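You operate a simulated robot arm through the tools that you are given. There is no shell and no other tool. Be economical: measure what you need, move in short steps, check, and stop when the job is done.

You are at the controls of a simulated robot arm. One attempt, no reset.

TASK
Take the blue hand pad on the blue panel on the table and put it away on the top of the wooden bench. Shut the battery lid. Push the filler flap shut. Pull the glue drawer open. Do these in any order.

Only the result counts: the job must be done as asked and must still hold three seconds after the hand-in. Knocking over, shifting, dropping, spilling or breaking anything else fails it. Lids that push on must go on centred and level and be pressed home; caps that screw on are set level and turned clockwise until they are tight.

THE ROBOT
A 7-joint arm with a vacuum gripper on a trunk, on a base that drives. Base frame: it is fixed to the floor where the robot stands at the start and does not move with it; the origin is under the middle of the robot, x ahead of it, y to its left, z up. Lengths are in mm, angles in rad, forces in N, time in s.
Its first joint turns from -2.897 to 2.897 rad. Places, roughly: battery lid [1600, 800, 900]; blue hand pad (6x5x5 cm) [1100, 0, 900]; filler flap [-4800, 1700, 900]; glue drawer [100, -600, 800]; top of the wooden bench [-200, 5900, 900]. Payload 1.06 kg.
Tool frame: the origin (TCP) lies in the middle of the cups' lips, and z points out of the cups. The gripper has 1 cup of 24 mm across, covering 24 by 24 mm (tool x, y); the bellows give 8 mm. With the vacuum on, a cup seals on a smooth face that it is pressed against (1 to 4 N); it does not hold porous or soft things. The pull reaches 23 N.
Orientation is that of the tool frame in the base frame, as a unit quaternion [x, y, z, w]. With the cups facing straight down, the tool's x points along the base's -x, its y along +y and its z along -z.

THE INTERFACE
- The arm moves only by the tool send_rows. Its argument "series" is a list that holds one entry, the list of rows, each a list of 7 numbers: the shift along the base's x, y, z in mm, then the turn, a rotation vector about the base's x, y, z in rad, then the vacuum: 1 switches it on, 0 off. In form: [[[x, y, z, rx, ry, rz, valve], ...]]. A call has 1 to 8 rows; each row shifts and turns the commanded pose from where the row before left it. Each row takes 0.2 s and may step no farther than 50 mm and 0.15 rad from the row before; otherwise, or with a gripper value out of range, the whole call is refused. A pose out of reach is approached as far as the arm can. The call stops where the force on the tool passes 40 N (or 10 N more than at its start, if that is more) or the arm is blocked; 0.2 s more then pass. The pull builds up within a second once a cup has sealed. Time passes only in rows, and 0.2 s behind the last, so rows that do not move give it time. It gives the time, the measured TCP pose, the force on the tool (base axes) and the pull of the vacuum at its end, in the units of the frame above (readings bear some noise), with the torque about the TCP (base axes, N m) and any sound that the robot's microphone picked up.
- Cameras (640 x 400 px; columns grow to the right, rows downward): "scene" is now at [134.5, 131.8, 1481.2]; the picture's right is [-0.91, -0.42, 0.00], its down [-0.26, 0.57, -0.78] and it looks along [0.33, -0.71, -0.63] (base axes); focal length 242 px, centre (320, 200). "wrist" rides on the gripper at [78, 19, -96] in the tool frame; the picture's right is [-0.24, 0.97, 0.00], its down [-0.71, -0.17, -0.69] and it looks along [-0.67, -0.16, 0.73] (tool axes); focal length 243 px, centre (320, 200).
- capture(camera): a new picture of that camera. No time passes.
- drive_base(legs): drives the robot by 1 to 6 legs, each [ahead, left, turn to the left] in mm, mm and rad, along the robot's own axes; the way and the turn of a leg run together, so that a leg with both is an arc; at most 1500 mm and 3.142 rad a leg. The arm and the cameras ride along, it lands a little off, and it stops where it bumps. It gives what a move gives.
- turn_head(pan, tilt): turns the head with the scene camera to pan (to the left, within 2.094 rad either way) and tilt (down, from -0.506 to 1.204), counted from straight ahead of the robot. It gives what a move gives.
- probe_pixels(camera, pixels): for up to 12 pixels [column, row] of the newest picture of that camera ("zoom" is the newest enlarged one), the place [x, y, z] in the base frame of the surface seen there, good to about 3 mm. No time passes.
- enlarge(camera, box): a new picture of the part [left, top, right, bottom] of that camera's present view, enlarged. No time passes.
- sign_off(): hands the job in; it is judged then, once.

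Go step by step. Measure first, check grasps and placings, and put right what went wrong. The budget is 110 turns and 98 pictures, counting those below and the enlarged ones. Unless the task says otherwise, let go and move clear before handing in, and close with one line.

The tools are called as a command line: name --argument value ..., lists and objects as JSON in quotes. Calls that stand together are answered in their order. send_rows: Moves the arm, as the interface text tells. Its arguments: {"type":"object","properties":{"series":{"type":"array","items":{"type":"array","items":{"type":"array","items":{"type":"number"}}}}},"required":["series"]} The other tools are called the same way: drive_base (legs) drives the base; turn_head (pan, tilt) turns the head that bears the scene camera; capture (camera) takes a picture; probe_pixels (camera, pixels) gives the place of the surface under pixels of a picture; enlarge (camera, box) takes an enlarged picture of a part of a camera's view; sign_off () hands the job in.

At the start:

```text
t: 0.0
eef_pos: [634.2, -314.6, 1095.6]
tcp_rot: [0.0, 1.0, 0.0, 0.0]
force: [0.2, 0.3, 0.1]
wrist_torque: [-0.03, 0.02, 0.04]
pull: 0.0
robot x, y, heading: [1.4, 5.7, 0.004]
head pan, tilt: [-1.136, 0.675]
```

scene: 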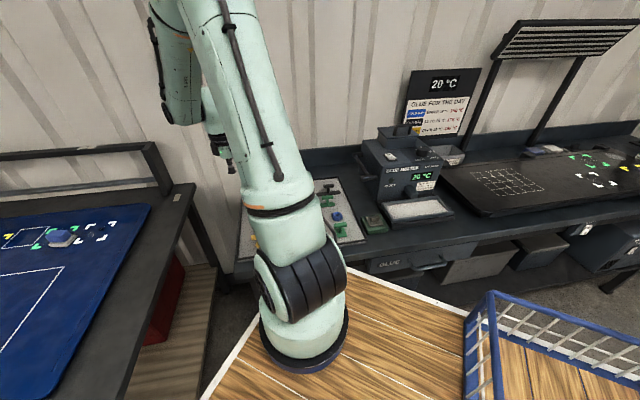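
wrist: 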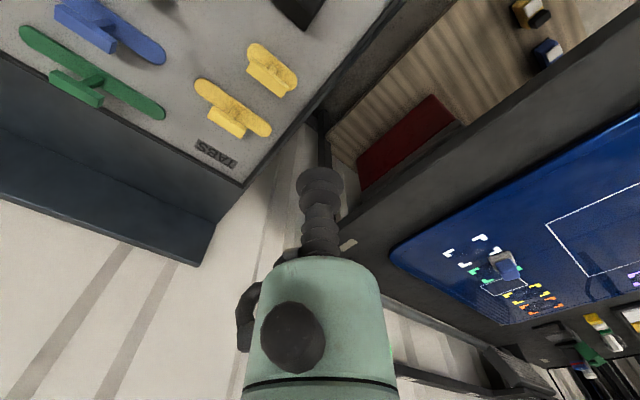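

The scene picture shows the blue panel with the pad near (60,237) and the glue drawer near (400,262). I'll enlarge the drawer and turn the head towards the table.

enlarge --camera "scene" --box '[340, 220, 500, 320]'

probe_pixels --camera "scene" --pixels '[[390, 264], [430, 267], [447, 245], [60, 236], [60, 244], [440, 210]]'

turn_head --pan 0.1 --tilt 0.5

capture --camera "scene"

```text
4.00 times, centred on (420, 270) of scene
```

zoom: 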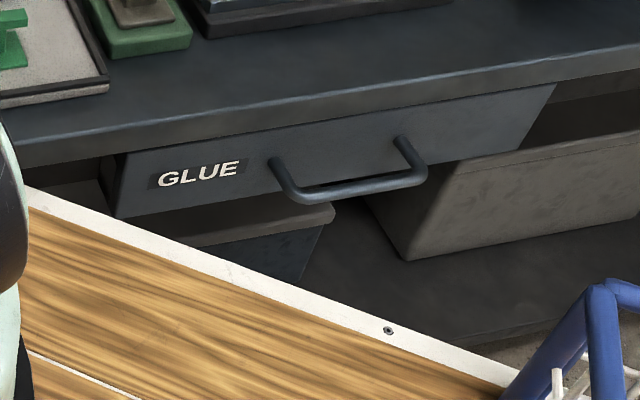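

```text
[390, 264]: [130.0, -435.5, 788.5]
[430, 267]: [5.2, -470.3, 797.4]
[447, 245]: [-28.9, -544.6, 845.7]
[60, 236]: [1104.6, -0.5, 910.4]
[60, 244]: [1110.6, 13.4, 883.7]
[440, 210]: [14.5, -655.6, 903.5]
```

```text
t: 1.4
eef_pos: [634.6, -315.7, 1095.9]
tcp_rot: [0.0, 1.0, 0.001, 0.0]
force: [-0.5, 1.0, -0.6]
wrist_torque: [-0.06, 0.01, -0.01]
pull: 0.1
robot x, y, heading: [1.5, -0.8, 0.001]
head pan, tilt: [0.099, 0.499]
```

```text
94 pictures are left
```

scene: 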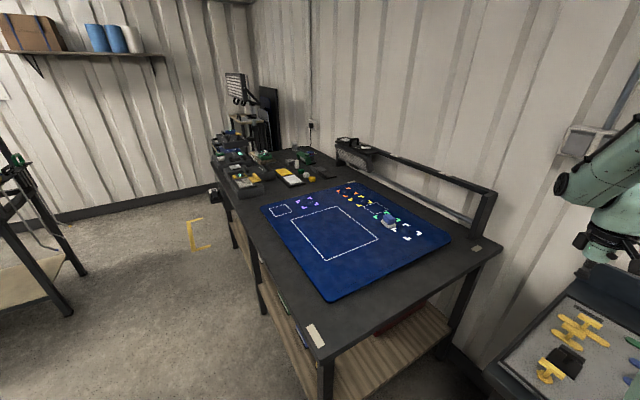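

The pad sits near (389,220) and the battery lid is somewhere around (300,165). I'll enlarge both and probe the drawer in the zoom.

probe_pixels --camera "zoom" --pixels '[[130, 190], [200, 172], [275, 165], [290, 190], [350, 188], [410, 178], [403, 145], [345, 160], [480, 130], [300, 130], [480, 80]]'

enlarge --camera "scene" --box '[210, 110, 370, 210]'

enlarge --camera "scene" --box '[330, 180, 450, 255]'

```text
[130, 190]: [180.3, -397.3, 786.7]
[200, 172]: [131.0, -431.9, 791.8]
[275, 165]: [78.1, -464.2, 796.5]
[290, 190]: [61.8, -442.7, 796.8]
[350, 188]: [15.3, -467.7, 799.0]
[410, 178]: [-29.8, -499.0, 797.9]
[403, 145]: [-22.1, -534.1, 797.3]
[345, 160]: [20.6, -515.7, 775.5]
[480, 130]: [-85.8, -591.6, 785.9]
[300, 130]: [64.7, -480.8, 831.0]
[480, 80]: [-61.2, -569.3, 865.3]
```

```text
4.00 times, centred on (290, 160) of scene
```

zoom: 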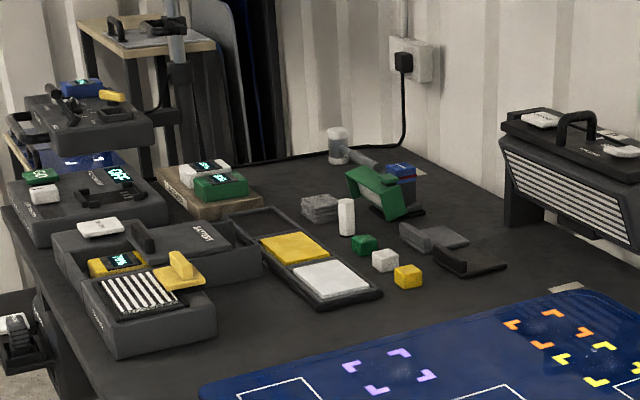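

```text
5.33 times, centred on (390, 218) of scene
```

zoom: 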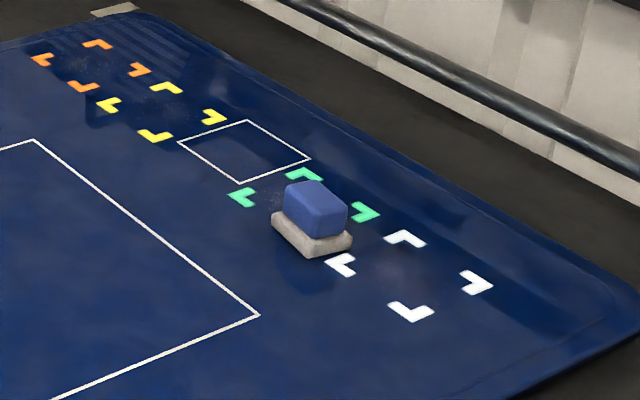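

Drawer face normal is about (-0.595, 0.804); its bar is at roughly (15,-468,799). The battery box shows "BATTERY" in the first zoom around scene (260,168). I'll probe the table edges and battery places for planning.

probe_pixels --camera "scene" --pixels '[[322, 358], [500, 245], [213, 165], [261, 168], [246, 170], [250, 185], [235, 190], [310, 270], [390, 216], [310, 215], [262, 290]]'

enlarge --camera "scene" --box '[205, 140, 301, 200]'

```text
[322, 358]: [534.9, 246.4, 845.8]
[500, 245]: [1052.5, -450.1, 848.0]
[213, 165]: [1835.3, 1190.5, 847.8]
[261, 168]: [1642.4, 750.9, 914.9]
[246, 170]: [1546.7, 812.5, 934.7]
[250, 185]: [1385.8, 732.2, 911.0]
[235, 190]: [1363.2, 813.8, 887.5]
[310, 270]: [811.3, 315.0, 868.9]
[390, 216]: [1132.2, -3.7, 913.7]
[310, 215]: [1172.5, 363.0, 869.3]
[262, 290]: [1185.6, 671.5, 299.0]
```

```text
6.67 times, centred on (253, 170) of scene
```

zoom: 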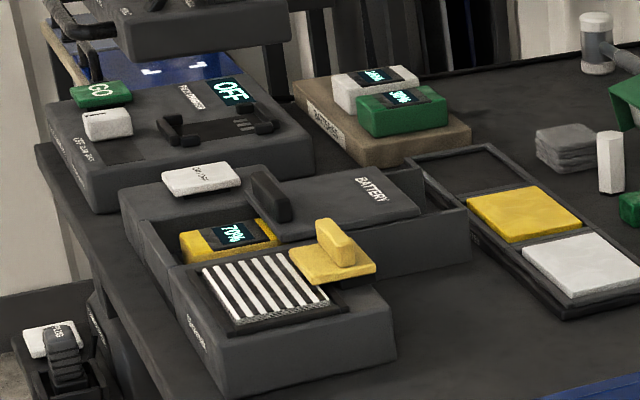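

The "BATTERY" lid (zoom 330,195) looks slid off to the right of its box opening; I need a closer view. First I'll check the floor to the left for driving.

turn_head --pan 1.2 --tilt 0.5

capture --camera "scene"

turn_head --pan 0.5 --tilt 1.15

capture --camera "scene"

```text
t: 2.8
eef_pos: [632.4, -314.8, 1097.2]
tcp_rot: [-0.001, 1.0, 0.0, 0.0]
force: [-0.3, -0.1, 0.7]
wrist_torque: [-0.01, -0.02, -0.03]
pull: 0.1
robot x, y, heading: [-0.4, 0.1, -0.001]
head pan, tilt: [1.201, 0.499]
```

```text
90 pictures are left
```

scene: 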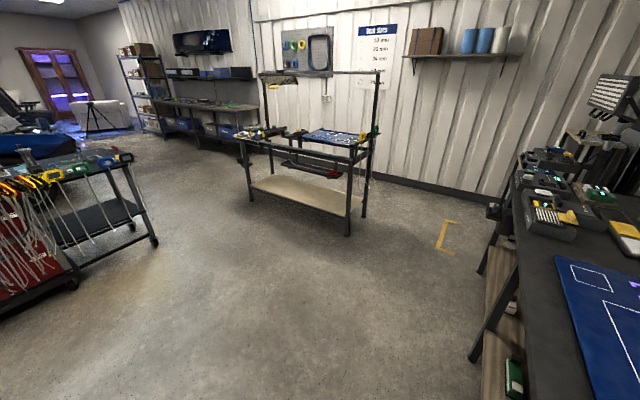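

```text
t: 3.8
eef_pos: [633.8, -316.6, 1096.0]
tcp_rot: [0.0, 1.0, 0.0, 0.0]
force: [0.5, -0.1, -0.2]
wrist_torque: [-0.02, -0.01, 0.01]
pull: 0.1
robot x, y, heading: [-3.3, -0.1, 0.001]
head pan, tilt: [0.499, 1.15]
```

```text
89 pictures are left
```

scene: 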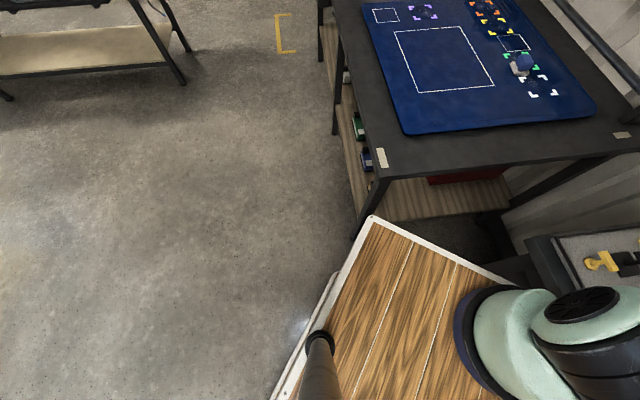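

The wooden deck with white rim is the robot's own base; its corner is at (372,218). I'll probe its outline relative to the table.

probe_pixels --camera "scene" --pixels '[[373, 220], [520, 288], [275, 395], [330, 290], [372, 185], [185, 80], [390, 240]]'

turn_head --pan 2.09 --tilt 0.9

capture --camera "scene"

turn_head --pan -1.8 --tilt 0.8

capture --camera "scene"

```text
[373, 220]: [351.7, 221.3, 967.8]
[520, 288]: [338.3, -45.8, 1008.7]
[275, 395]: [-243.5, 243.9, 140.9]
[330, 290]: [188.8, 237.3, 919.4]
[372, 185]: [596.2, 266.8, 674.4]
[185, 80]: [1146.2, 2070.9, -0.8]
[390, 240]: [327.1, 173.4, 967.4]
```

```text
t: 5.5
eef_pos: [632.5, -316.0, 1097.1]
tcp_rot: [0.001, 1.0, 0.0, 0.0]
force: [0.1, -0.9, -1.2]
wrist_torque: [0.0, -0.02, 0.0]
pull: 0.0
robot x, y, heading: [0.1, -2.5, 0.003]
head pan, tilt: [2.089, 0.901]
```

```text
88 pictures are left
```

scene: 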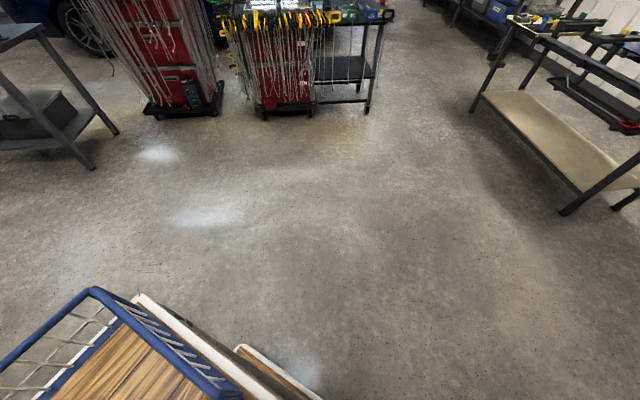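

```text
t: 8.7
eef_pos: [633.6, -315.4, 1096.5]
tcp_rot: [0.0, 1.0, 0.0, -0.001]
force: [0.4, 0.1, 0.0]
wrist_torque: [0.01, 0.0, 0.02]
pull: 0.1
robot x, y, heading: [1.5, -4.7, 0.005]
head pan, tilt: [-1.799, 0.799]
```

```text
87 pictures are left
```

scene: 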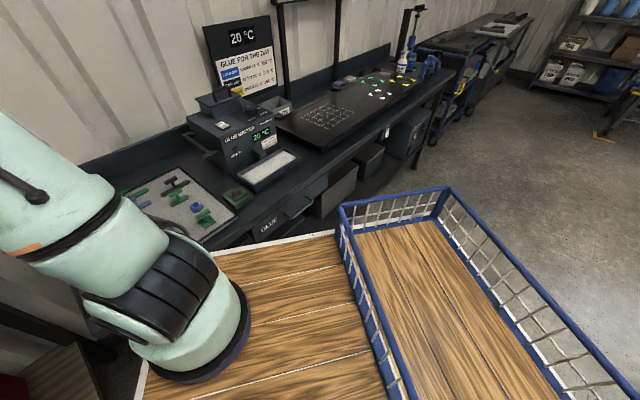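

The deck top is at z≈968 and reaches x≈352, y≈±240; the basket is behind. I'll probe the rest of the outline.

probe_pixels --camera "scene" --pixels '[[335, 232], [445, 190], [342, 207], [230, 250], [620, 390], [390, 390], [150, 370], [275, 225], [255, 232], [470, 110], [330, 110]]'

enlarge --camera "scene" --box '[220, 160, 348, 240]'

```text
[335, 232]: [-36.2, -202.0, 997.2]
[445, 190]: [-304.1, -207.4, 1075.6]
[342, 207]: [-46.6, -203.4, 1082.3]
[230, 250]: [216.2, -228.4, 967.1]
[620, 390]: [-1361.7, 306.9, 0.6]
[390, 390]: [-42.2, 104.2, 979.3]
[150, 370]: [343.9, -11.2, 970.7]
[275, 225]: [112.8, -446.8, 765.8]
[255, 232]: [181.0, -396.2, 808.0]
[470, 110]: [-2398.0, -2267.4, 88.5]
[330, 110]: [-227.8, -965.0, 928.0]
```

```text
5.00 times, centred on (284, 200) of scene
```

zoom: 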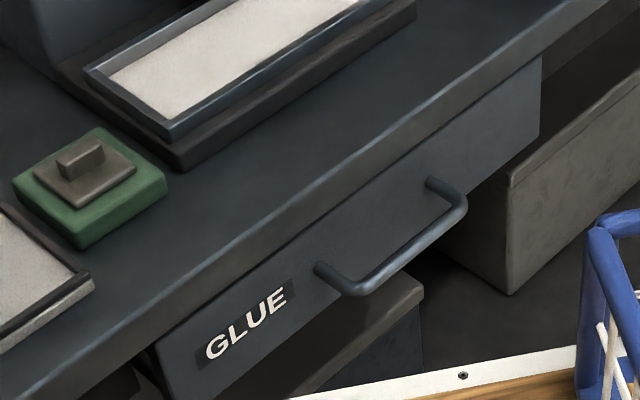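

The drawer face spans z≈765–865, plane normal (-0.595,0.804), 424 mm from the axis: too near for a horizontal tool. I'll back the cart off to about 800 mm from the face.

drive_base --legs '[[-150, 133, 0], [-306, 0, 0]]'

turn_head --pan -0.95 --tilt 0.7

capture --camera "scene"

```text
t: 11.9
eef_pos: [178.1, -183.2, 1096.7]
tcp_rot: [0.0, 1.0, 0.0, -0.001]
force: [-0.2, 0.0, -0.1]
wrist_torque: [0.0, 0.0, 0.03]
pull: 0.1
robot x, y, heading: [-455.6, 132.3, 0.005]
head pan, tilt: [-1.799, 0.799]
```

```text
t: 13.1
eef_pos: [178.4, -184.2, 1097.1]
tcp_rot: [0.0, 1.0, 0.0, 0.0]
force: [0.1, 0.0, -0.1]
wrist_torque: [-0.01, -0.03, 0.0]
pull: 0.1
robot x, y, heading: [-454.2, 135.0, -0.0]
head pan, tilt: [-0.949, 0.7]
```

```text
85 pictures are left
```

scene: 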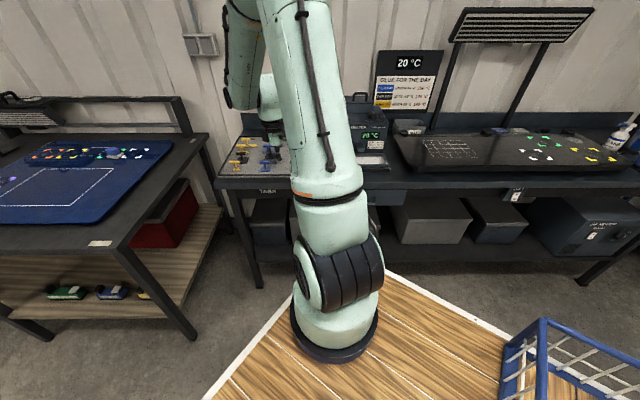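

The arm hides the drawer, so I'll swing the tool in front of the drawer, yawing it to face along (0.595,-0.804), still high.

send_rows --series '[[[-35, -29.4, 0, 0, 0, -0.1334, 0], [-35, -29.4, 0, 0, 0, -0.1334, 0], [-35, -29.4, 0, 0, 0, -0.1334, 0], [-35, -29.4, 0, 0, 0, -0.1334, 0], [-35, -29.4, 0, 0, 0, -0.1334, 0], [-35, -29.4, 0, 0, 0, -0.1334, 0], [-35, -29.4, 0, 0, 0, -0.1334, 0]]]'

send_rows --series '[[[0, 0, 0, -0.1148, -0.085, 0, 0], [0, 0, 0, -0.1148, -0.085, 0, 0], [0, 0, 0, -0.1148, -0.085, 0, 0], [0, 0, 0, -0.1148, -0.085, 0, 0], [0, 0, 0, -0.1148, -0.085, 0, 0], [0, 0, 0, -0.1148, -0.085, 0, 0], [0, 0, 0, -0.1148, -0.085, 0, 0], [0, 0, 0, -0.1148, -0.085, 0, 0]]]'

capture --camera "wrist"

capture --camera "scene"

```text
t: 14.7
eef_pos: [-67.2, -389.2, 1097.7]
tcp_rot: [0.45, 0.893, 0.0, 0.001]
force: [-0.3, -0.6, 0.4]
wrist_torque: [-0.03, 0.0, 0.0]
pull: 0.1
robot x, y, heading: [-455.0, 131.8, 0.002]
head pan, tilt: [-0.949, 0.7]
```

```text
t: 16.5
eef_pos: [-66.9, -390.0, 1097.8]
tcp_rot: [0.378, 0.751, -0.245, 0.483]
force: [0.1, 0.2, 0.1]
wrist_torque: [-0.01, -0.05, 0.04]
pull: 0.1
robot x, y, heading: [-453.0, 131.9, -0.001]
head pan, tilt: [-0.949, 0.7]
```

```text
84 pictures are left
```

wrist: 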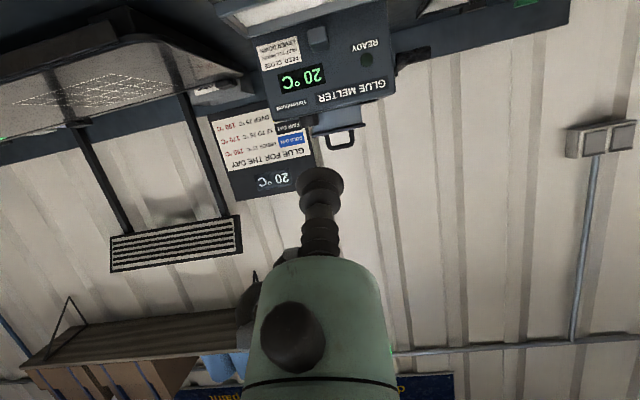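

```text
83 pictures are left
```

scene: 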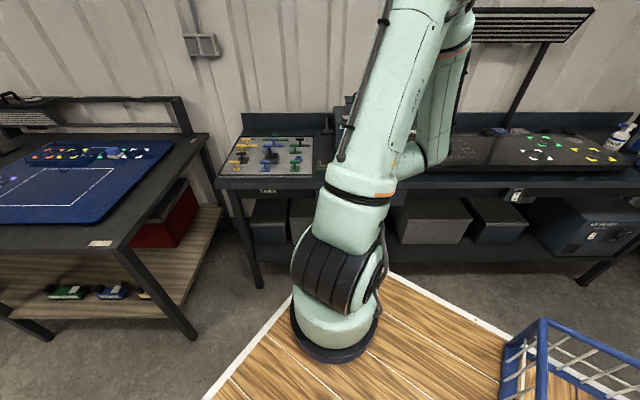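

Tool is tilting as intended. I'll finish the tilt and lower to about 100 mm in front of the drawer face.

send_rows --series '[[[4, -6, -20, -0.1148, -0.085, 0, 0], [4, -6, -20, -0.1148, -0.085, 0, 0], [4, -6, -20, -0.1148, -0.085, 0, 0], [4, -6, -40, 0, 0, 0, 0], [4, -6, -40, 0, 0, 0, 0], [4, -6, -40, 0, 0, 0, 0], [4, -6, -40, 0, 0, 0, 0], [2, -3, -46, 0, 0, 0, 0]]]'

capture --camera "wrist"

capture --camera "scene"

```text
t: 18.3
eef_pos: [-37.4, -434.6, 830.1]
tcp_rot: [0.317, 0.631, -0.318, 0.632]
force: [-0.4, 0.6, 1.1]
wrist_torque: [0.02, 0.02, -0.01]
pull: 0.2
robot x, y, heading: [-457.7, 132.2, 0.002]
head pan, tilt: [-0.949, 0.7]
```

```text
82 pictures are left
```

wrist: 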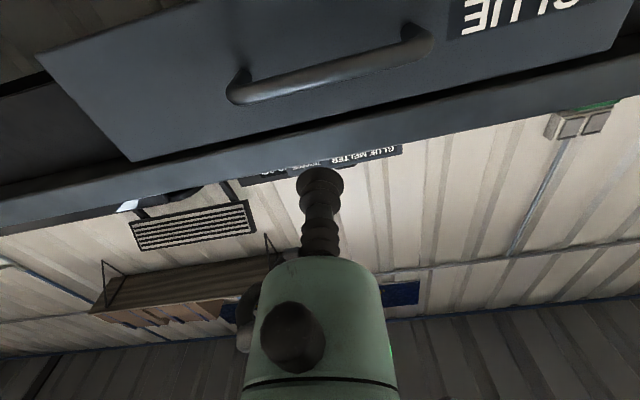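

```text
81 pictures are left
```

scene: 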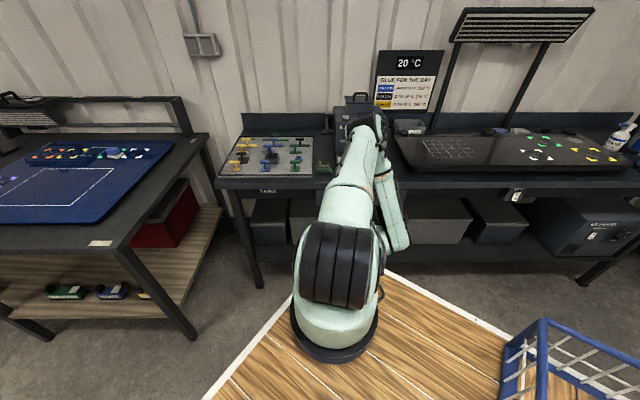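

The wrist picture shows the drawer face upside down with handle bar (235–430, 40–95); I'll probe face and handle for exact placing.

probe_pixels --camera "wrist" --pixels '[[235, 75], [245, 95], [330, 75], [410, 40], [320, 100], [350, 115], [130, 155], [400, 85], [50, 65], [330, 40], [280, 120], [350, 130]]'

```text
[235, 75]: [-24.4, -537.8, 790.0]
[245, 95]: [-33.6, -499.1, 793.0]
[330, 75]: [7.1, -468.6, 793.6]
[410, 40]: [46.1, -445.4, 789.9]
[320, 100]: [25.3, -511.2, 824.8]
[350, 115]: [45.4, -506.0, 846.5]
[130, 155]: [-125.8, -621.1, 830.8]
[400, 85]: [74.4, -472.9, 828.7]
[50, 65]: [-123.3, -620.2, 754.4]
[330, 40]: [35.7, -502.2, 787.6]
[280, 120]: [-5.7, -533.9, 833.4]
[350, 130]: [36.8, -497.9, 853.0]
```

Face runs z≈754–838 and the handle bar sits at z≈793, 30 mm out. I'll aim the cup at (27,-508,818) between the posts, above the bar, stopping 20 mm short.

send_rows --series '[[[15, -7, -12, 0, 0, 0, 0], [18.5, -25, 0, 0, 0, 0, 0], [19, -25.3, 0, 0, 0, 0, 0], [0, 0, 0, 0, 0, 0, 1]]]'

capture --camera "wrist"

```text
t: 19.3
eef_pos: [15.6, -493.4, 820.3]
tcp_rot: [0.319, 0.631, -0.318, 0.631]
force: [-0.4, 0.1, 0.0]
wrist_torque: [0.0, -0.01, -0.03]
pull: 0.0
robot x, y, heading: [-453.2, 132.5, 0.002]
head pan, tilt: [-0.949, 0.7]
```

```text
80 pictures are left
```

wrist: 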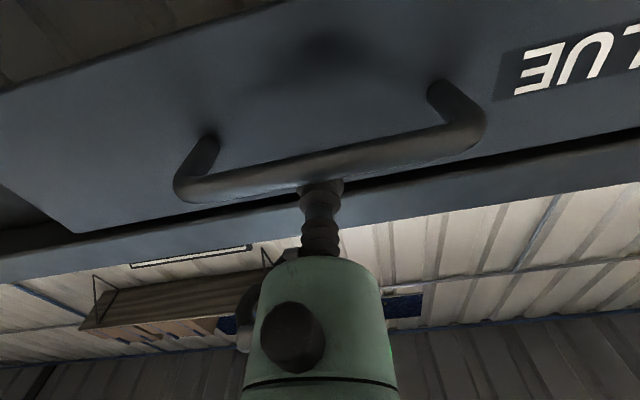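

The cup sits just above the bar and clear of the bench edge. Advancing in small steps with vacuum on.

send_rows --series '[[[5.95, -8.04, 0, 0, 0, 0, 1], [2.4, -3.2, 0, 0, 0, 0, 1], [1.8, -2.4, 0, 0, 0, 0, 1], [1.2, -1.6, 0, 0, 0, 0, 1], [1.2, -1.6, 0, 0, 0, 0, 1], [0, 0, 0, 0, 0, 0, 1]]]'

```text
t: 20.7
eef_pos: [27.3, -508.1, 819.5]
tcp_rot: [0.318, 0.631, -0.318, 0.632]
force: [0.5, -0.7, 3.6]
wrist_torque: [0.05, -0.02, -0.11]
pull: 23.3
robot x, y, heading: [-457.1, 130.2, -0.004]
head pan, tilt: [-0.949, 0.7]
```

Sealed with 23 N pull. Pulling out slowly along the normal.

send_rows --series '[[[-1.8, 2.4, 0, 0, 0, 0, 1], [-3, 4, 0, 0, 0, 0, 1], [-3, 4, 0, 0, 0, 0, 1], [-3, 4, 0, 0, 0, 0, 1], [-3, 4, 0, 0, 0, 0, 1]]]'

capture --camera "wrist"

```text
t: 21.9
eef_pos: [15.4, -490.3, 818.8]
tcp_rot: [0.317, 0.631, -0.318, 0.632]
force: [2.3, -0.5, 10.6]
wrist_torque: [-0.02, 0.09, -0.13]
pull: 23.3
robot x, y, heading: [-457.4, 136.0, 0.0]
head pan, tilt: [-0.949, 0.7]
```

```text
79 pictures are left
```

wrist: 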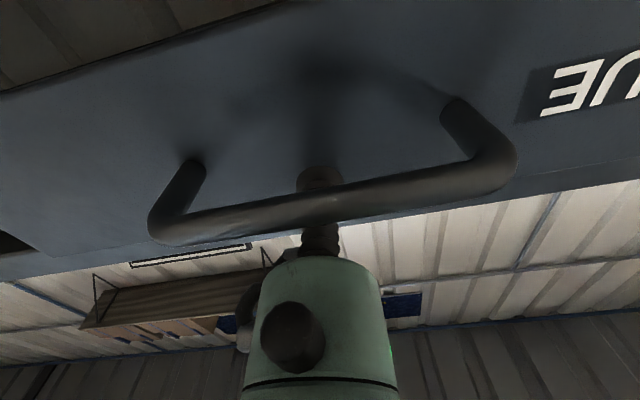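

Still sealed and following; an upward force of 10 N built up, so I'll ease the tool up slightly while continuing the pull.

send_rows --series '[[[-3, 4, 1, 0, 0, 0, 1], [-6, 8, 1, 0, 0, 0, 1], [-6, 8, 0, 0, 0, 0, 1], [-6, 8, 0, 0, 0, 0, 1]]]'

capture --camera "wrist"

```text
t: 22.9
eef_pos: [-6.6, -461.1, 820.3]
tcp_rot: [0.318, 0.632, -0.318, 0.632]
force: [3.7, 1.1, -10.3]
wrist_torque: [-0.01, -0.04, -0.08]
pull: 22.6
robot x, y, heading: [-457.6, 132.9, -0.001]
head pan, tilt: [-0.949, 0.7]
```

```text
78 pictures are left
```

wrist: 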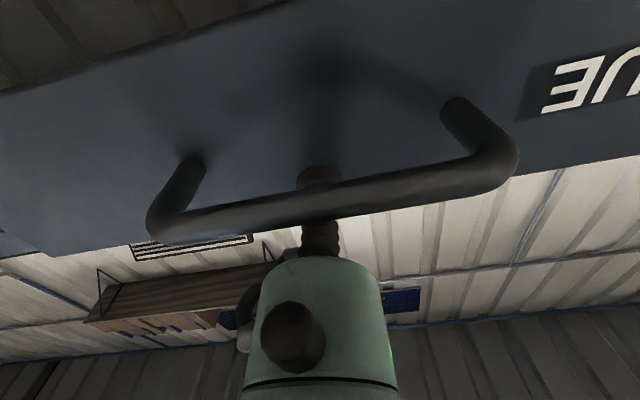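

Drawer is following (about 57 mm out). Lower 1 mm and keep pulling.

send_rows --series '[[[-6, 8, -0.5, 0, 0, 0, 1], [-6, 8, -0.5, 0, 0, 0, 1], [-6, 8, 0, 0, 0, 0, 1], [-6, 8, 0, 0, 0, 0, 1], [-6, 8, 0, 0, 0, 0, 1], [-6, 8, 0, 0, 0, 0, 1], [-6, 8, 0, 0, 0, 0, 1], [-6, 8, 0, 0, 0, 0, 1]]]'

```text
t: 24.7
eef_pos: [-54.1, -397.5, 818.8]
tcp_rot: [0.318, 0.632, -0.318, 0.631]
force: [2.1, 1.2, -3.3]
wrist_torque: [0.09, -0.19, -0.05]
pull: 22.8
robot x, y, heading: [-455.7, 131.4, -0.001]
head pan, tilt: [-0.949, 0.7]
```

137 mm out with low resistance. Continue until it resists.

send_rows --series '[[[-4.8, 6.4, 0, 0, 0, 0, 1], [-4.8, 6.4, 0, 0, 0, 0, 1], [-4.8, 6.4, 0, 0, 0, 0, 1], [-4.8, 6.4, 0, 0, 0, 0, 1], [-4.8, 6.4, 0, 0, 0, 0, 1]]]'

capture --camera "wrist"

capture --camera "scene"

```text
t: 25.9
eef_pos: [-73.1, -390.5, 820.8]
tcp_rot: [0.319, 0.632, -0.317, 0.631]
force: [8.7, 4.8, 2.1]
wrist_torque: [-0.07, -0.02, -0.11]
pull: 22.9
out of reach, approached as far as the arm can: row 2, 3, 4, 5
robot x, y, heading: [-452.1, 131.5, 0.0]
head pan, tilt: [-0.949, 0.7]
```

```text
77 pictures are left
```

wrist: 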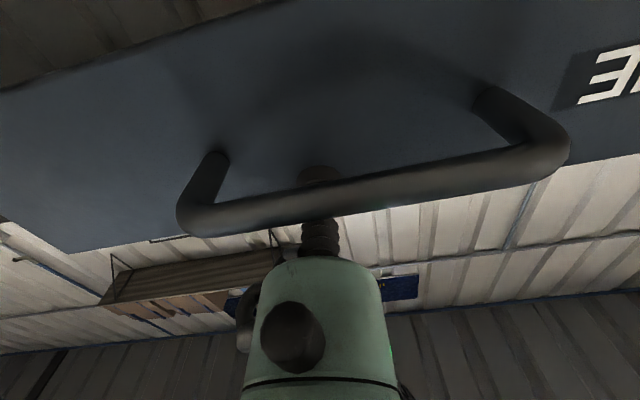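

```text
76 pictures are left
```

scene: 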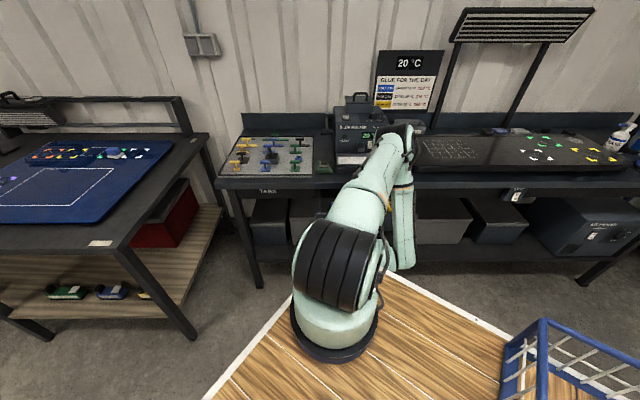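

The arm hit its inner reach limit at ~150 mm. I'll pull a bit more by moving the base along the normal.

drive_base --legs '[[-21, 28, 0]]'

capture --camera "wrist"

```text
t: 26.8
eef_pos: [-94.0, -363.1, 819.5]
tcp_rot: [0.319, 0.633, -0.317, 0.631]
force: [7.9, 4.0, -0.6]
wrist_torque: [0.04, -0.09, -0.05]
pull: 22.3
robot x, y, heading: [-476.6, 157.0, -0.001]
head pan, tilt: [-0.949, 0.7]
```

```text
75 pictures are left
```

wrist: 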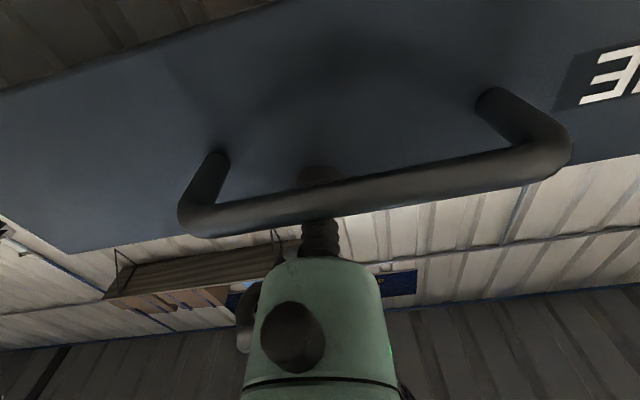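

Now ~188 mm out and still moving freely; pull further with the base.

drive_base --legs '[[-24, 32, 0]]'

drive_base --legs '[[-18, 24, 0]]'

capture --camera "wrist"

```text
t: 27.6
eef_pos: [-118.4, -331.8, 820.1]
tcp_rot: [0.32, 0.633, -0.316, 0.631]
force: [8.8, 3.9, -0.6]
wrist_torque: [-0.06, -0.01, -0.14]
pull: 22.3
robot x, y, heading: [-498.4, 192.5, 0.004]
head pan, tilt: [-0.949, 0.7]
```

```text
t: 28.5
eef_pos: [-136.2, -307.6, 819.6]
tcp_rot: [0.319, 0.632, -0.316, 0.631]
force: [-0.3, 0.5, 0.2]
wrist_torque: [-0.01, 0.01, 0.05]
pull: 0.1
robot x, y, heading: [-518.6, 217.3, -0.003]
head pan, tilt: [-0.949, 0.7]
```

```text
74 pictures are left
```

wrist: 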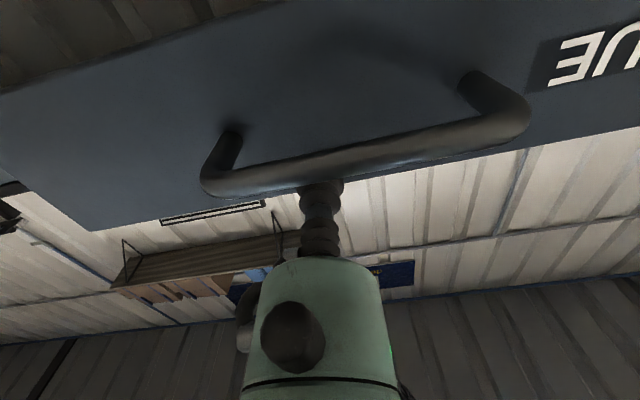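

The seal let go at ~230–250 mm, i.e. the drawer reached its stop. I'll check where the face is, then back away.

probe_pixels --camera "wrist" --pixels '[[320, 80], [200, 150], [430, 100]]'

drive_base --legs '[[-90, 120, 0]]'

send_rows --series '[[[0, 0, 45, 0, 0, 0, 0], [0, 0, 45, 0, 0, 0, 0], [0, 0, 45, 0, 0, 0, 0], [0, 0, 45, 0, 0, 0, 0], [0, 0, 45, 0, 0, 0, 0], [0, 0, 45, 0, 0, 0, 0]]]'

capture --camera "scene"

```text
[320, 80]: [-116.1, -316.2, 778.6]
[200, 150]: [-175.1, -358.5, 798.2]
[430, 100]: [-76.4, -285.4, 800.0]
```

```text
t: 29.9
eef_pos: [-225.6, -187.2, 820.3]
tcp_rot: [0.32, 0.632, -0.316, 0.631]
force: [1.0, 0.2, -0.6]
wrist_torque: [0.01, -0.04, 0.0]
pull: 0.0
robot x, y, heading: [-607.4, 335.6, 0.001]
head pan, tilt: [-0.949, 0.7]
```

```text
t: 31.2
eef_pos: [-226.1, -186.9, 1089.2]
tcp_rot: [0.32, 0.632, -0.316, 0.631]
force: [-0.4, -0.5, 0.1]
wrist_torque: [-0.03, -0.04, 0.0]
pull: 0.2
robot x, y, heading: [-608.9, 336.2, -0.001]
head pan, tilt: [-0.949, 0.7]
```

```text
73 pictures are left
```

scene: 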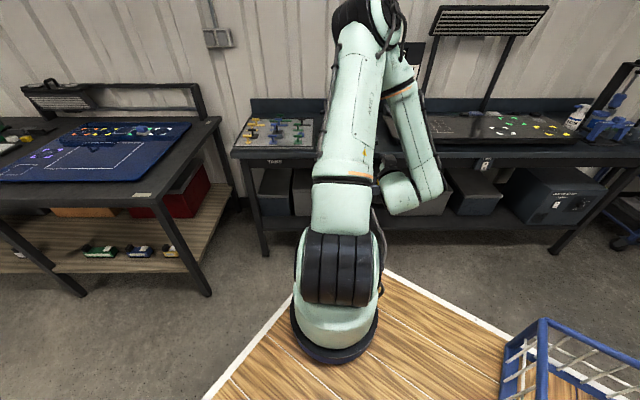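

The drawer stands 239 mm open. Now I'll turn the tool back down and raise it before driving to the battery.

send_rows --series '[[[10, -14, 10, 0.1148, 0.085, 0, 0], [10, -14, 10, 0.1148, 0.085, 0, 0], [10, -14, 10, 0.1148, 0.085, 0, 0], [10, -14, 10, 0.1148, 0.085, 0, 0], [10, -14, 10, 0.1148, 0.085, 0, 0], [10, -14, 10, 0.1148, 0.085, 0, 0], [0, 0, 10, 0.1148, 0.085, 0, 0], [0, 0, 10, 0.1148, 0.085, 0, 0]]]'

send_rows --series '[[[0, 0, 10, 0.1148, 0.085, 0, 0], [0, 0, 10, 0.1148, 0.085, 0, 0], [0, 0, 10, 0.1148, 0.085, 0, 0]]]'

drive_base --legs '[[0, 0, 0.62], [1029, -86, 0]]'

turn_head --pan -0.4 --tilt 0.6

capture --camera "scene"

```text
t: 33.0
eef_pos: [-165.7, -270.7, 1169.8]
tcp_rot: [0.441, 0.873, -0.093, 0.188]
force: [-0.5, 0.3, 0.4]
wrist_torque: [-0.04, -0.02, 0.01]
pull: 0.1
robot x, y, heading: [-608.6, 338.7, 0.009]
head pan, tilt: [-0.949, 0.7]
```

```text
t: 33.9
eef_pos: [-166.6, -271.0, 1199.8]
tcp_rot: [0.452, 0.892, 0.003, -0.003]
force: [0.4, -1.1, -0.2]
wrist_torque: [-0.05, -0.01, -0.02]
pull: 0.0
robot x, y, heading: [-609.7, 336.5, 0.0]
head pan, tilt: [-0.949, 0.7]
```

```text
t: 40.8
eef_pos: [984.8, 611.0, 1201.1]
tcp_rot: [0.164, 0.987, 0.002, -0.003]
force: [0.5, -0.2, 0.7]
wrist_torque: [0.02, 0.04, 0.01]
pull: 0.0
robot x, y, heading: [274.1, 855.5, 0.608]
head pan, tilt: [-0.949, 0.7]
```

```text
t: 41.8
eef_pos: [983.6, 610.7, 1201.0]
tcp_rot: [0.164, 0.986, 0.002, -0.003]
force: [-0.4, -0.2, 0.0]
wrist_torque: [-0.05, 0.04, -0.02]
pull: 0.0
robot x, y, heading: [273.8, 859.2, 0.614]
head pan, tilt: [-0.4, 0.6]
```

```text
72 pictures are left
```

scene: 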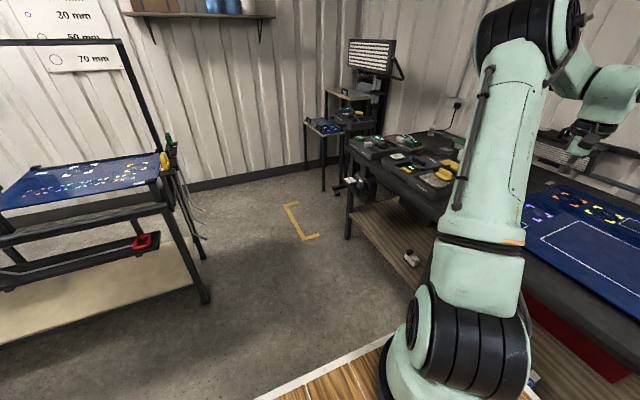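

Path is clear. Continue to the battery station.

drive_base --legs '[[1040, -56, 0.015]]'

turn_head --pan -1.3 --tilt 0.7

capture --camera "scene"

capture --camera "wrist"

```text
t: 47.2
eef_pos: [1868.4, 1171.6, 1200.7]
tcp_rot: [0.159, 0.987, 0.001, -0.002]
force: [1.3, -0.1, 0.4]
wrist_torque: [0.02, 0.03, 0.01]
pull: 0.2
robot x, y, heading: [1152.6, 1411.1, 0.619]
head pan, tilt: [-0.4, 0.6]
```

```text
t: 48.4
eef_pos: [1868.4, 1172.2, 1200.5]
tcp_rot: [0.16, 0.987, 0.001, -0.003]
force: [0.1, 0.2, 0.2]
wrist_torque: [-0.01, 0.0, 0.0]
pull: 0.0
robot x, y, heading: [1158.1, 1409.8, 0.619]
head pan, tilt: [-1.3, 0.7]
```

```text
71 pictures are left
```

scene: 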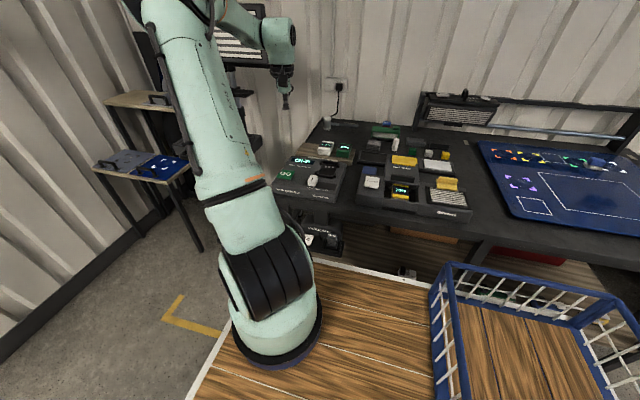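

```text
70 pictures are left
```

wrist: 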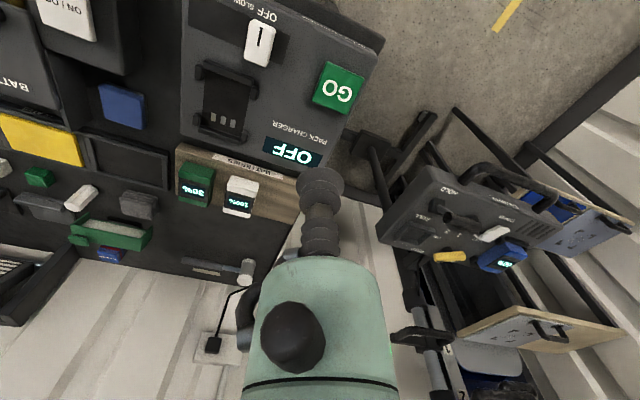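

The battery box is at scene (400,190). I'll enlarge it.

enlarge --camera "scene" --box '[270, 130, 478, 260]'

enlarge --camera "scene" --box '[350, 140, 478, 220]'

```text
3.08 times, centred on (374, 195) of scene
```

zoom: 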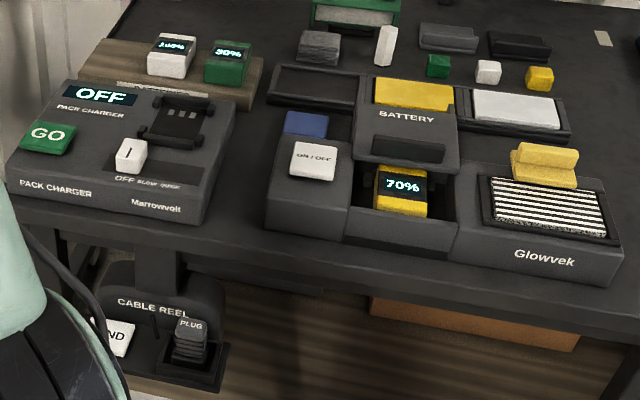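

```text
5.00 times, centred on (414, 180) of scene
```

zoom: 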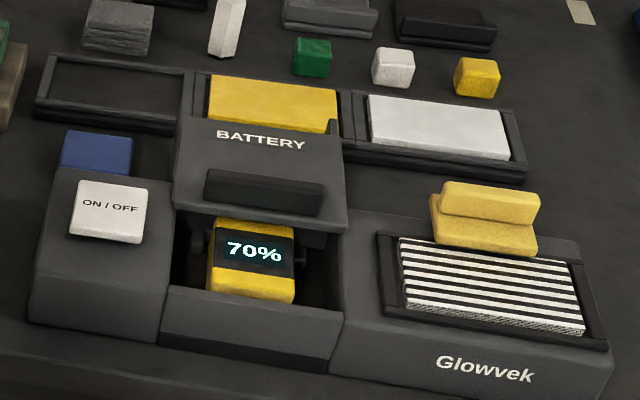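

I'll probe the lid's corners, the ridge, the bay rim and the front wall.

probe_pixels --camera "zoom" --pixels '[[195, 130], [335, 150], [190, 195], [335, 215], [260, 165], [265, 178], [265, 205], [180, 290], [330, 320], [250, 340], [255, 225], [100, 180]]'

probe_pixels --camera "zoom" --pixels '[[350, 240], [385, 215], [340, 300], [165, 270], [280, 260], [250, 310], [320, 205], [210, 185], [390, 340], [200, 350], [55, 330], [600, 400]]'

```text
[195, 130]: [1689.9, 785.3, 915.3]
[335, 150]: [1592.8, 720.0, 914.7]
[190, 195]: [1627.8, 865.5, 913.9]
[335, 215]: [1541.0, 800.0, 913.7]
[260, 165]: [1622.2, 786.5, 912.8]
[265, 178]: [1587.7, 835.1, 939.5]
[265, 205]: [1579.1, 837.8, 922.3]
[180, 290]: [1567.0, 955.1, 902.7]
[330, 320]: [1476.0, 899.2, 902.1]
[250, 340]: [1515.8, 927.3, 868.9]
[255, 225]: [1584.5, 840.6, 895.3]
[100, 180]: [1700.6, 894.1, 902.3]
```

```text
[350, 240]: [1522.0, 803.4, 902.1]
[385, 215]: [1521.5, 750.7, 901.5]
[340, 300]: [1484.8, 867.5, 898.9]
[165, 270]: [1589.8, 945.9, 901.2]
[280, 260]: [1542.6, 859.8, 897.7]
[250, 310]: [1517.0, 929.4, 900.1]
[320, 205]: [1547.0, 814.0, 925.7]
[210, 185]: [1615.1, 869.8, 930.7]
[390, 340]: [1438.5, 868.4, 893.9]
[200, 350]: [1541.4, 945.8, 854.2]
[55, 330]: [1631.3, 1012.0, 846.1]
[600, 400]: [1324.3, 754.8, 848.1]
```

The lid plate lies level at z≈914 on a box with rim z≈902, and must slide ~110 mm toward the table's front edge (-0.588,0.81). I'll bring the cup over the lid just behind the ridge, at (1604,805).

send_rows --series '[[[-33, -45.9, 0, 0, 0, -0.075, 0], [-33, -45.9, 0, 0, 0, -0.075, 0]]]'

send_rows --series '[[[-26, -36, -20, 0, 0, -0.06, 0], [-26, -36, -20, 0, 0, -0.06, 0], [-26, -36, -20, 0, 0, -0.06, 0], [-26, -36, -20, 0, 0, -0.06, 0], [-26, -36, -20, 0, 0, -0.06, 0], [-26, -36, -20, 0, 0, -0.06, 0], [-26, -36, -20, 0, 0, -0.06, 0], [-16, -24, -30, 0, 0, -0.04, 0]]]'

capture --camera "wrist"

```text
refused: row 1 steps farther than a row can; nothing moved
```

```text
t: 50.2
eef_pos: [1671.1, 897.3, 1032.3]
tcp_rot: [0.379, 0.925, 0.001, -0.001]
force: [0.2, -0.3, -0.1]
wrist_torque: [-0.03, 0.03, 0.02]
pull: 0.1
robot x, y, heading: [1151.7, 1408.6, 0.619]
head pan, tilt: [-1.3, 0.7]
```

```text
67 pictures are left
```

wrist: 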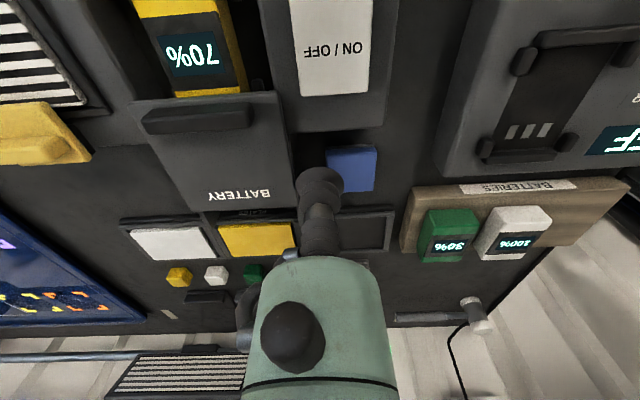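

One call was refused for step size; the second ran. Lid visible at (215,160). Moving above the target, z≈950.

send_rows --series '[[[-23, -31, 0, 0, 0, -0.05, 0], [-23, -31, 0, 0, 0, -0.05, 0], [-21, -30, 0, 0, 0, 0, 0], [0, 0, -42, 0, 0, 0, 0], [0, 0, -40, 0, 0, 0, 0]]]'

capture --camera "wrist"

```text
t: 51.4
eef_pos: [1602.5, 802.6, 947.0]
tcp_rot: [0.426, 0.905, 0.002, -0.001]
force: [-0.1, 0.0, 0.1]
wrist_torque: [0.0, -0.02, 0.01]
pull: 0.1
robot x, y, heading: [1154.1, 1405.5, 0.628]
head pan, tilt: [-1.3, 0.7]
```

```text
66 pictures are left
```

wrist: 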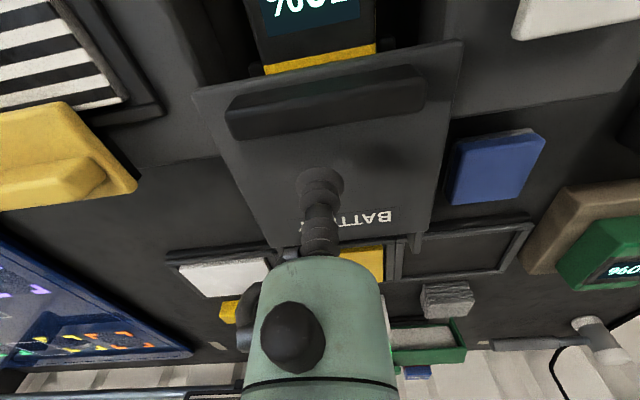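

The cup is over the plate between ridge and lettering. Lowering onto it with vacuum.

send_rows --series '[[[0, 0, -15, 0, 0, 0, 1], [0, 0, -10, 0, 0, 0, 1], [0, 0, -4, 0, 0, 0, 1], [0, 0, -3, 0, 0, 0, 1], [0, 0, -2, 0, 0, 0, 1], [0, 0, 0, 0, 0, 0, 1], [0, 0, 0, 0, 0, 0, 1]]]'

```text
t: 53.0
eef_pos: [1604.9, 802.9, 915.1]
tcp_rot: [0.424, 0.906, 0.001, -0.001]
force: [4.3, 1.7, 15.8]
wrist_torque: [-0.05, -0.02, 0.05]
pull: 22.5
robot x, y, heading: [1152.2, 1412.8, 0.621]
head pan, tilt: [-1.3, 0.7]
```

Sealed (22.5 N). Ease up 1 mm and slide toward the front.

send_rows --series '[[[0, 0, 1.2, 0, 0, 0, 1], [-2.9, 4.1, 0, 0, 0, 0, 1], [-2.9, 4.1, 0, 0, 0, 0, 1], [-2.9, 4.1, 0, 0, 0, 0, 1], [-2.9, 4.1, 0, 0, 0, 0, 1], [-2.9, 4.1, 0, 0, 0, 0, 1]]]'

capture --camera "wrist"

```text
t: 54.4
eef_pos: [1588.6, 824.8, 914.9]
tcp_rot: [0.425, 0.905, 0.002, -0.002]
force: [2.8, 2.4, -4.1]
wrist_torque: [-0.06, 0.03, 0.06]
pull: 23.2
robot x, y, heading: [1156.2, 1409.4, 0.621]
head pan, tilt: [-1.3, 0.7]
```

```text
65 pictures are left
```

wrist: 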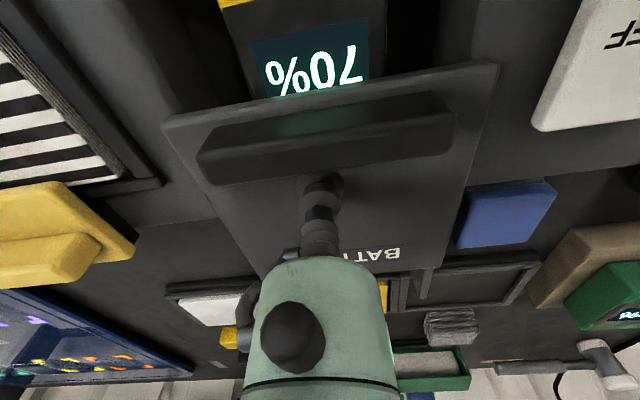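

The lid is coming with the cup. Continue 60 mm.

send_rows --series '[[[-4.4, 6.1, -0.5, 0, 0, 0, 1], [-4.4, 6.1, 0, 0, 0, 0, 1], [-4.4, 6.1, 0, 0, 0, 0, 1], [-4.4, 6.1, 0, 0, 0, 0, 1], [-4.4, 6.1, 0, 0, 0, 0, 1], [-4.4, 6.1, 0, 0, 0, 0, 1], [-4.4, 6.1, 0, 0, 0, 0, 1], [-4.4, 6.1, 0, 0, 0, 0, 1]]]'

enlarge --camera "scene" --box '[350, 140, 478, 220]'

capture --camera "wrist"

```text
t: 56.2
eef_pos: [1552.7, 872.5, 914.6]
tcp_rot: [0.426, 0.905, 0.002, -0.001]
force: [2.2, 1.3, 3.1]
wrist_torque: [-0.07, 0.0, 0.03]
pull: 22.7
robot x, y, heading: [1154.5, 1409.7, 0.619]
head pan, tilt: [-1.3, 0.7]
```

```text
5.00 times, centred on (414, 180) of scene
```

zoom: 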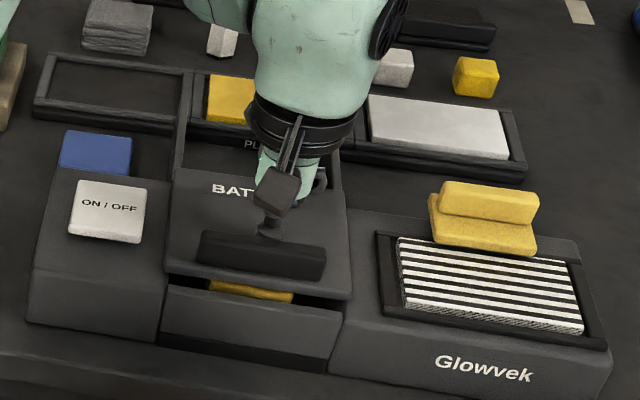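

```text
63 pictures are left
```

wrist: 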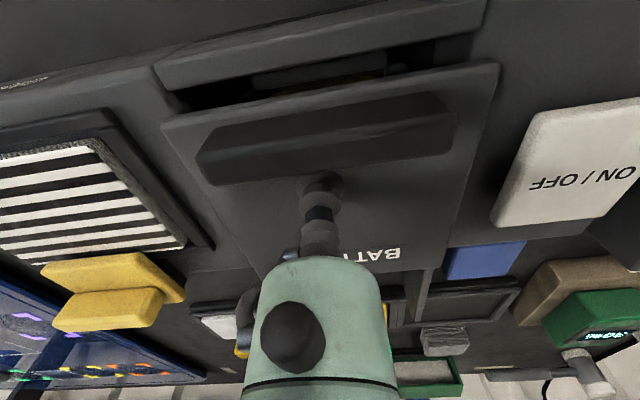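

Only ~25 mm of bay remains open. Continue slower until it stops.

send_rows --series '[[[-2.9, 4.1, 0, 0, 0, 0, 1], [-2.9, 4.1, 0, 0, 0, 0, 1], [-2.9, 4.1, 0, 0, 0, 0, 1], [-1.8, 2.4, 0, 0, 0, 0, 1], [-1.8, 2.4, 0, 0, 0, 0, 1]]]'

capture --camera "wrist"

```text
t: 57.4
eef_pos: [1544.0, 888.0, 915.5]
tcp_rot: [0.425, 0.905, 0.001, 0.0]
force: [10.6, -13.4, 13.3]
wrist_torque: [0.14, 0.15, 0.04]
pull: 22.5
robot x, y, heading: [1153.4, 1411.5, 0.617]
head pan, tilt: [-1.3, 0.7]
```

```text
62 pictures are left
```

wrist: 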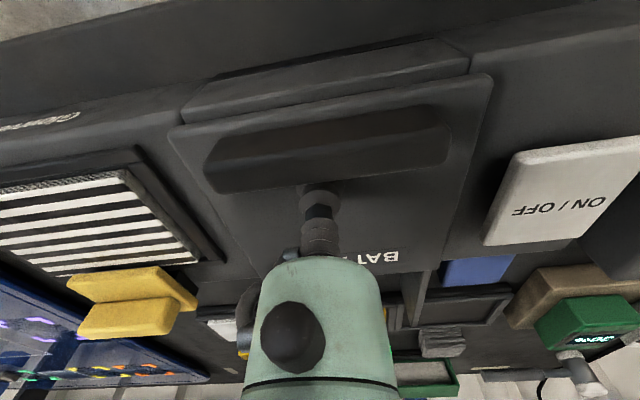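

A 17 N resistance shows the lid met its stop. Check from the scene camera.

enlarge --camera "scene" --box '[376, 170, 440, 210]'

probe_pixels --camera "zoom" --pixels '[[80, 320], [300, 350], [180, 320], [180, 335], [180, 345], [180, 360]]'

```text
10.00 times, centred on (408, 190) of scene
```

zoom: 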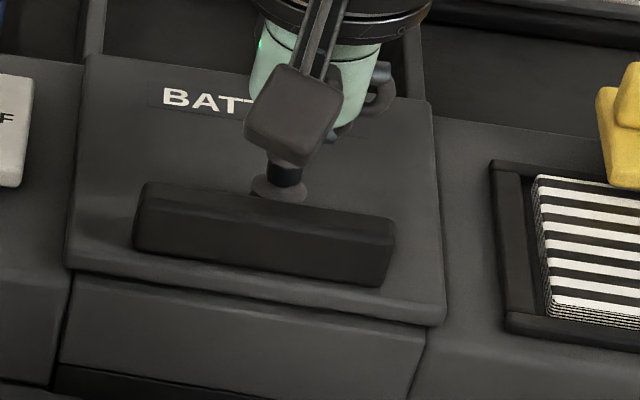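

```text
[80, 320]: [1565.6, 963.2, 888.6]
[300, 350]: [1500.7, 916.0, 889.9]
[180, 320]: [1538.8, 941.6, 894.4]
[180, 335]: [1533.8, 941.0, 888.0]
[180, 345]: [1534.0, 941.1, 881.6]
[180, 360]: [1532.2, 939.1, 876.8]
```

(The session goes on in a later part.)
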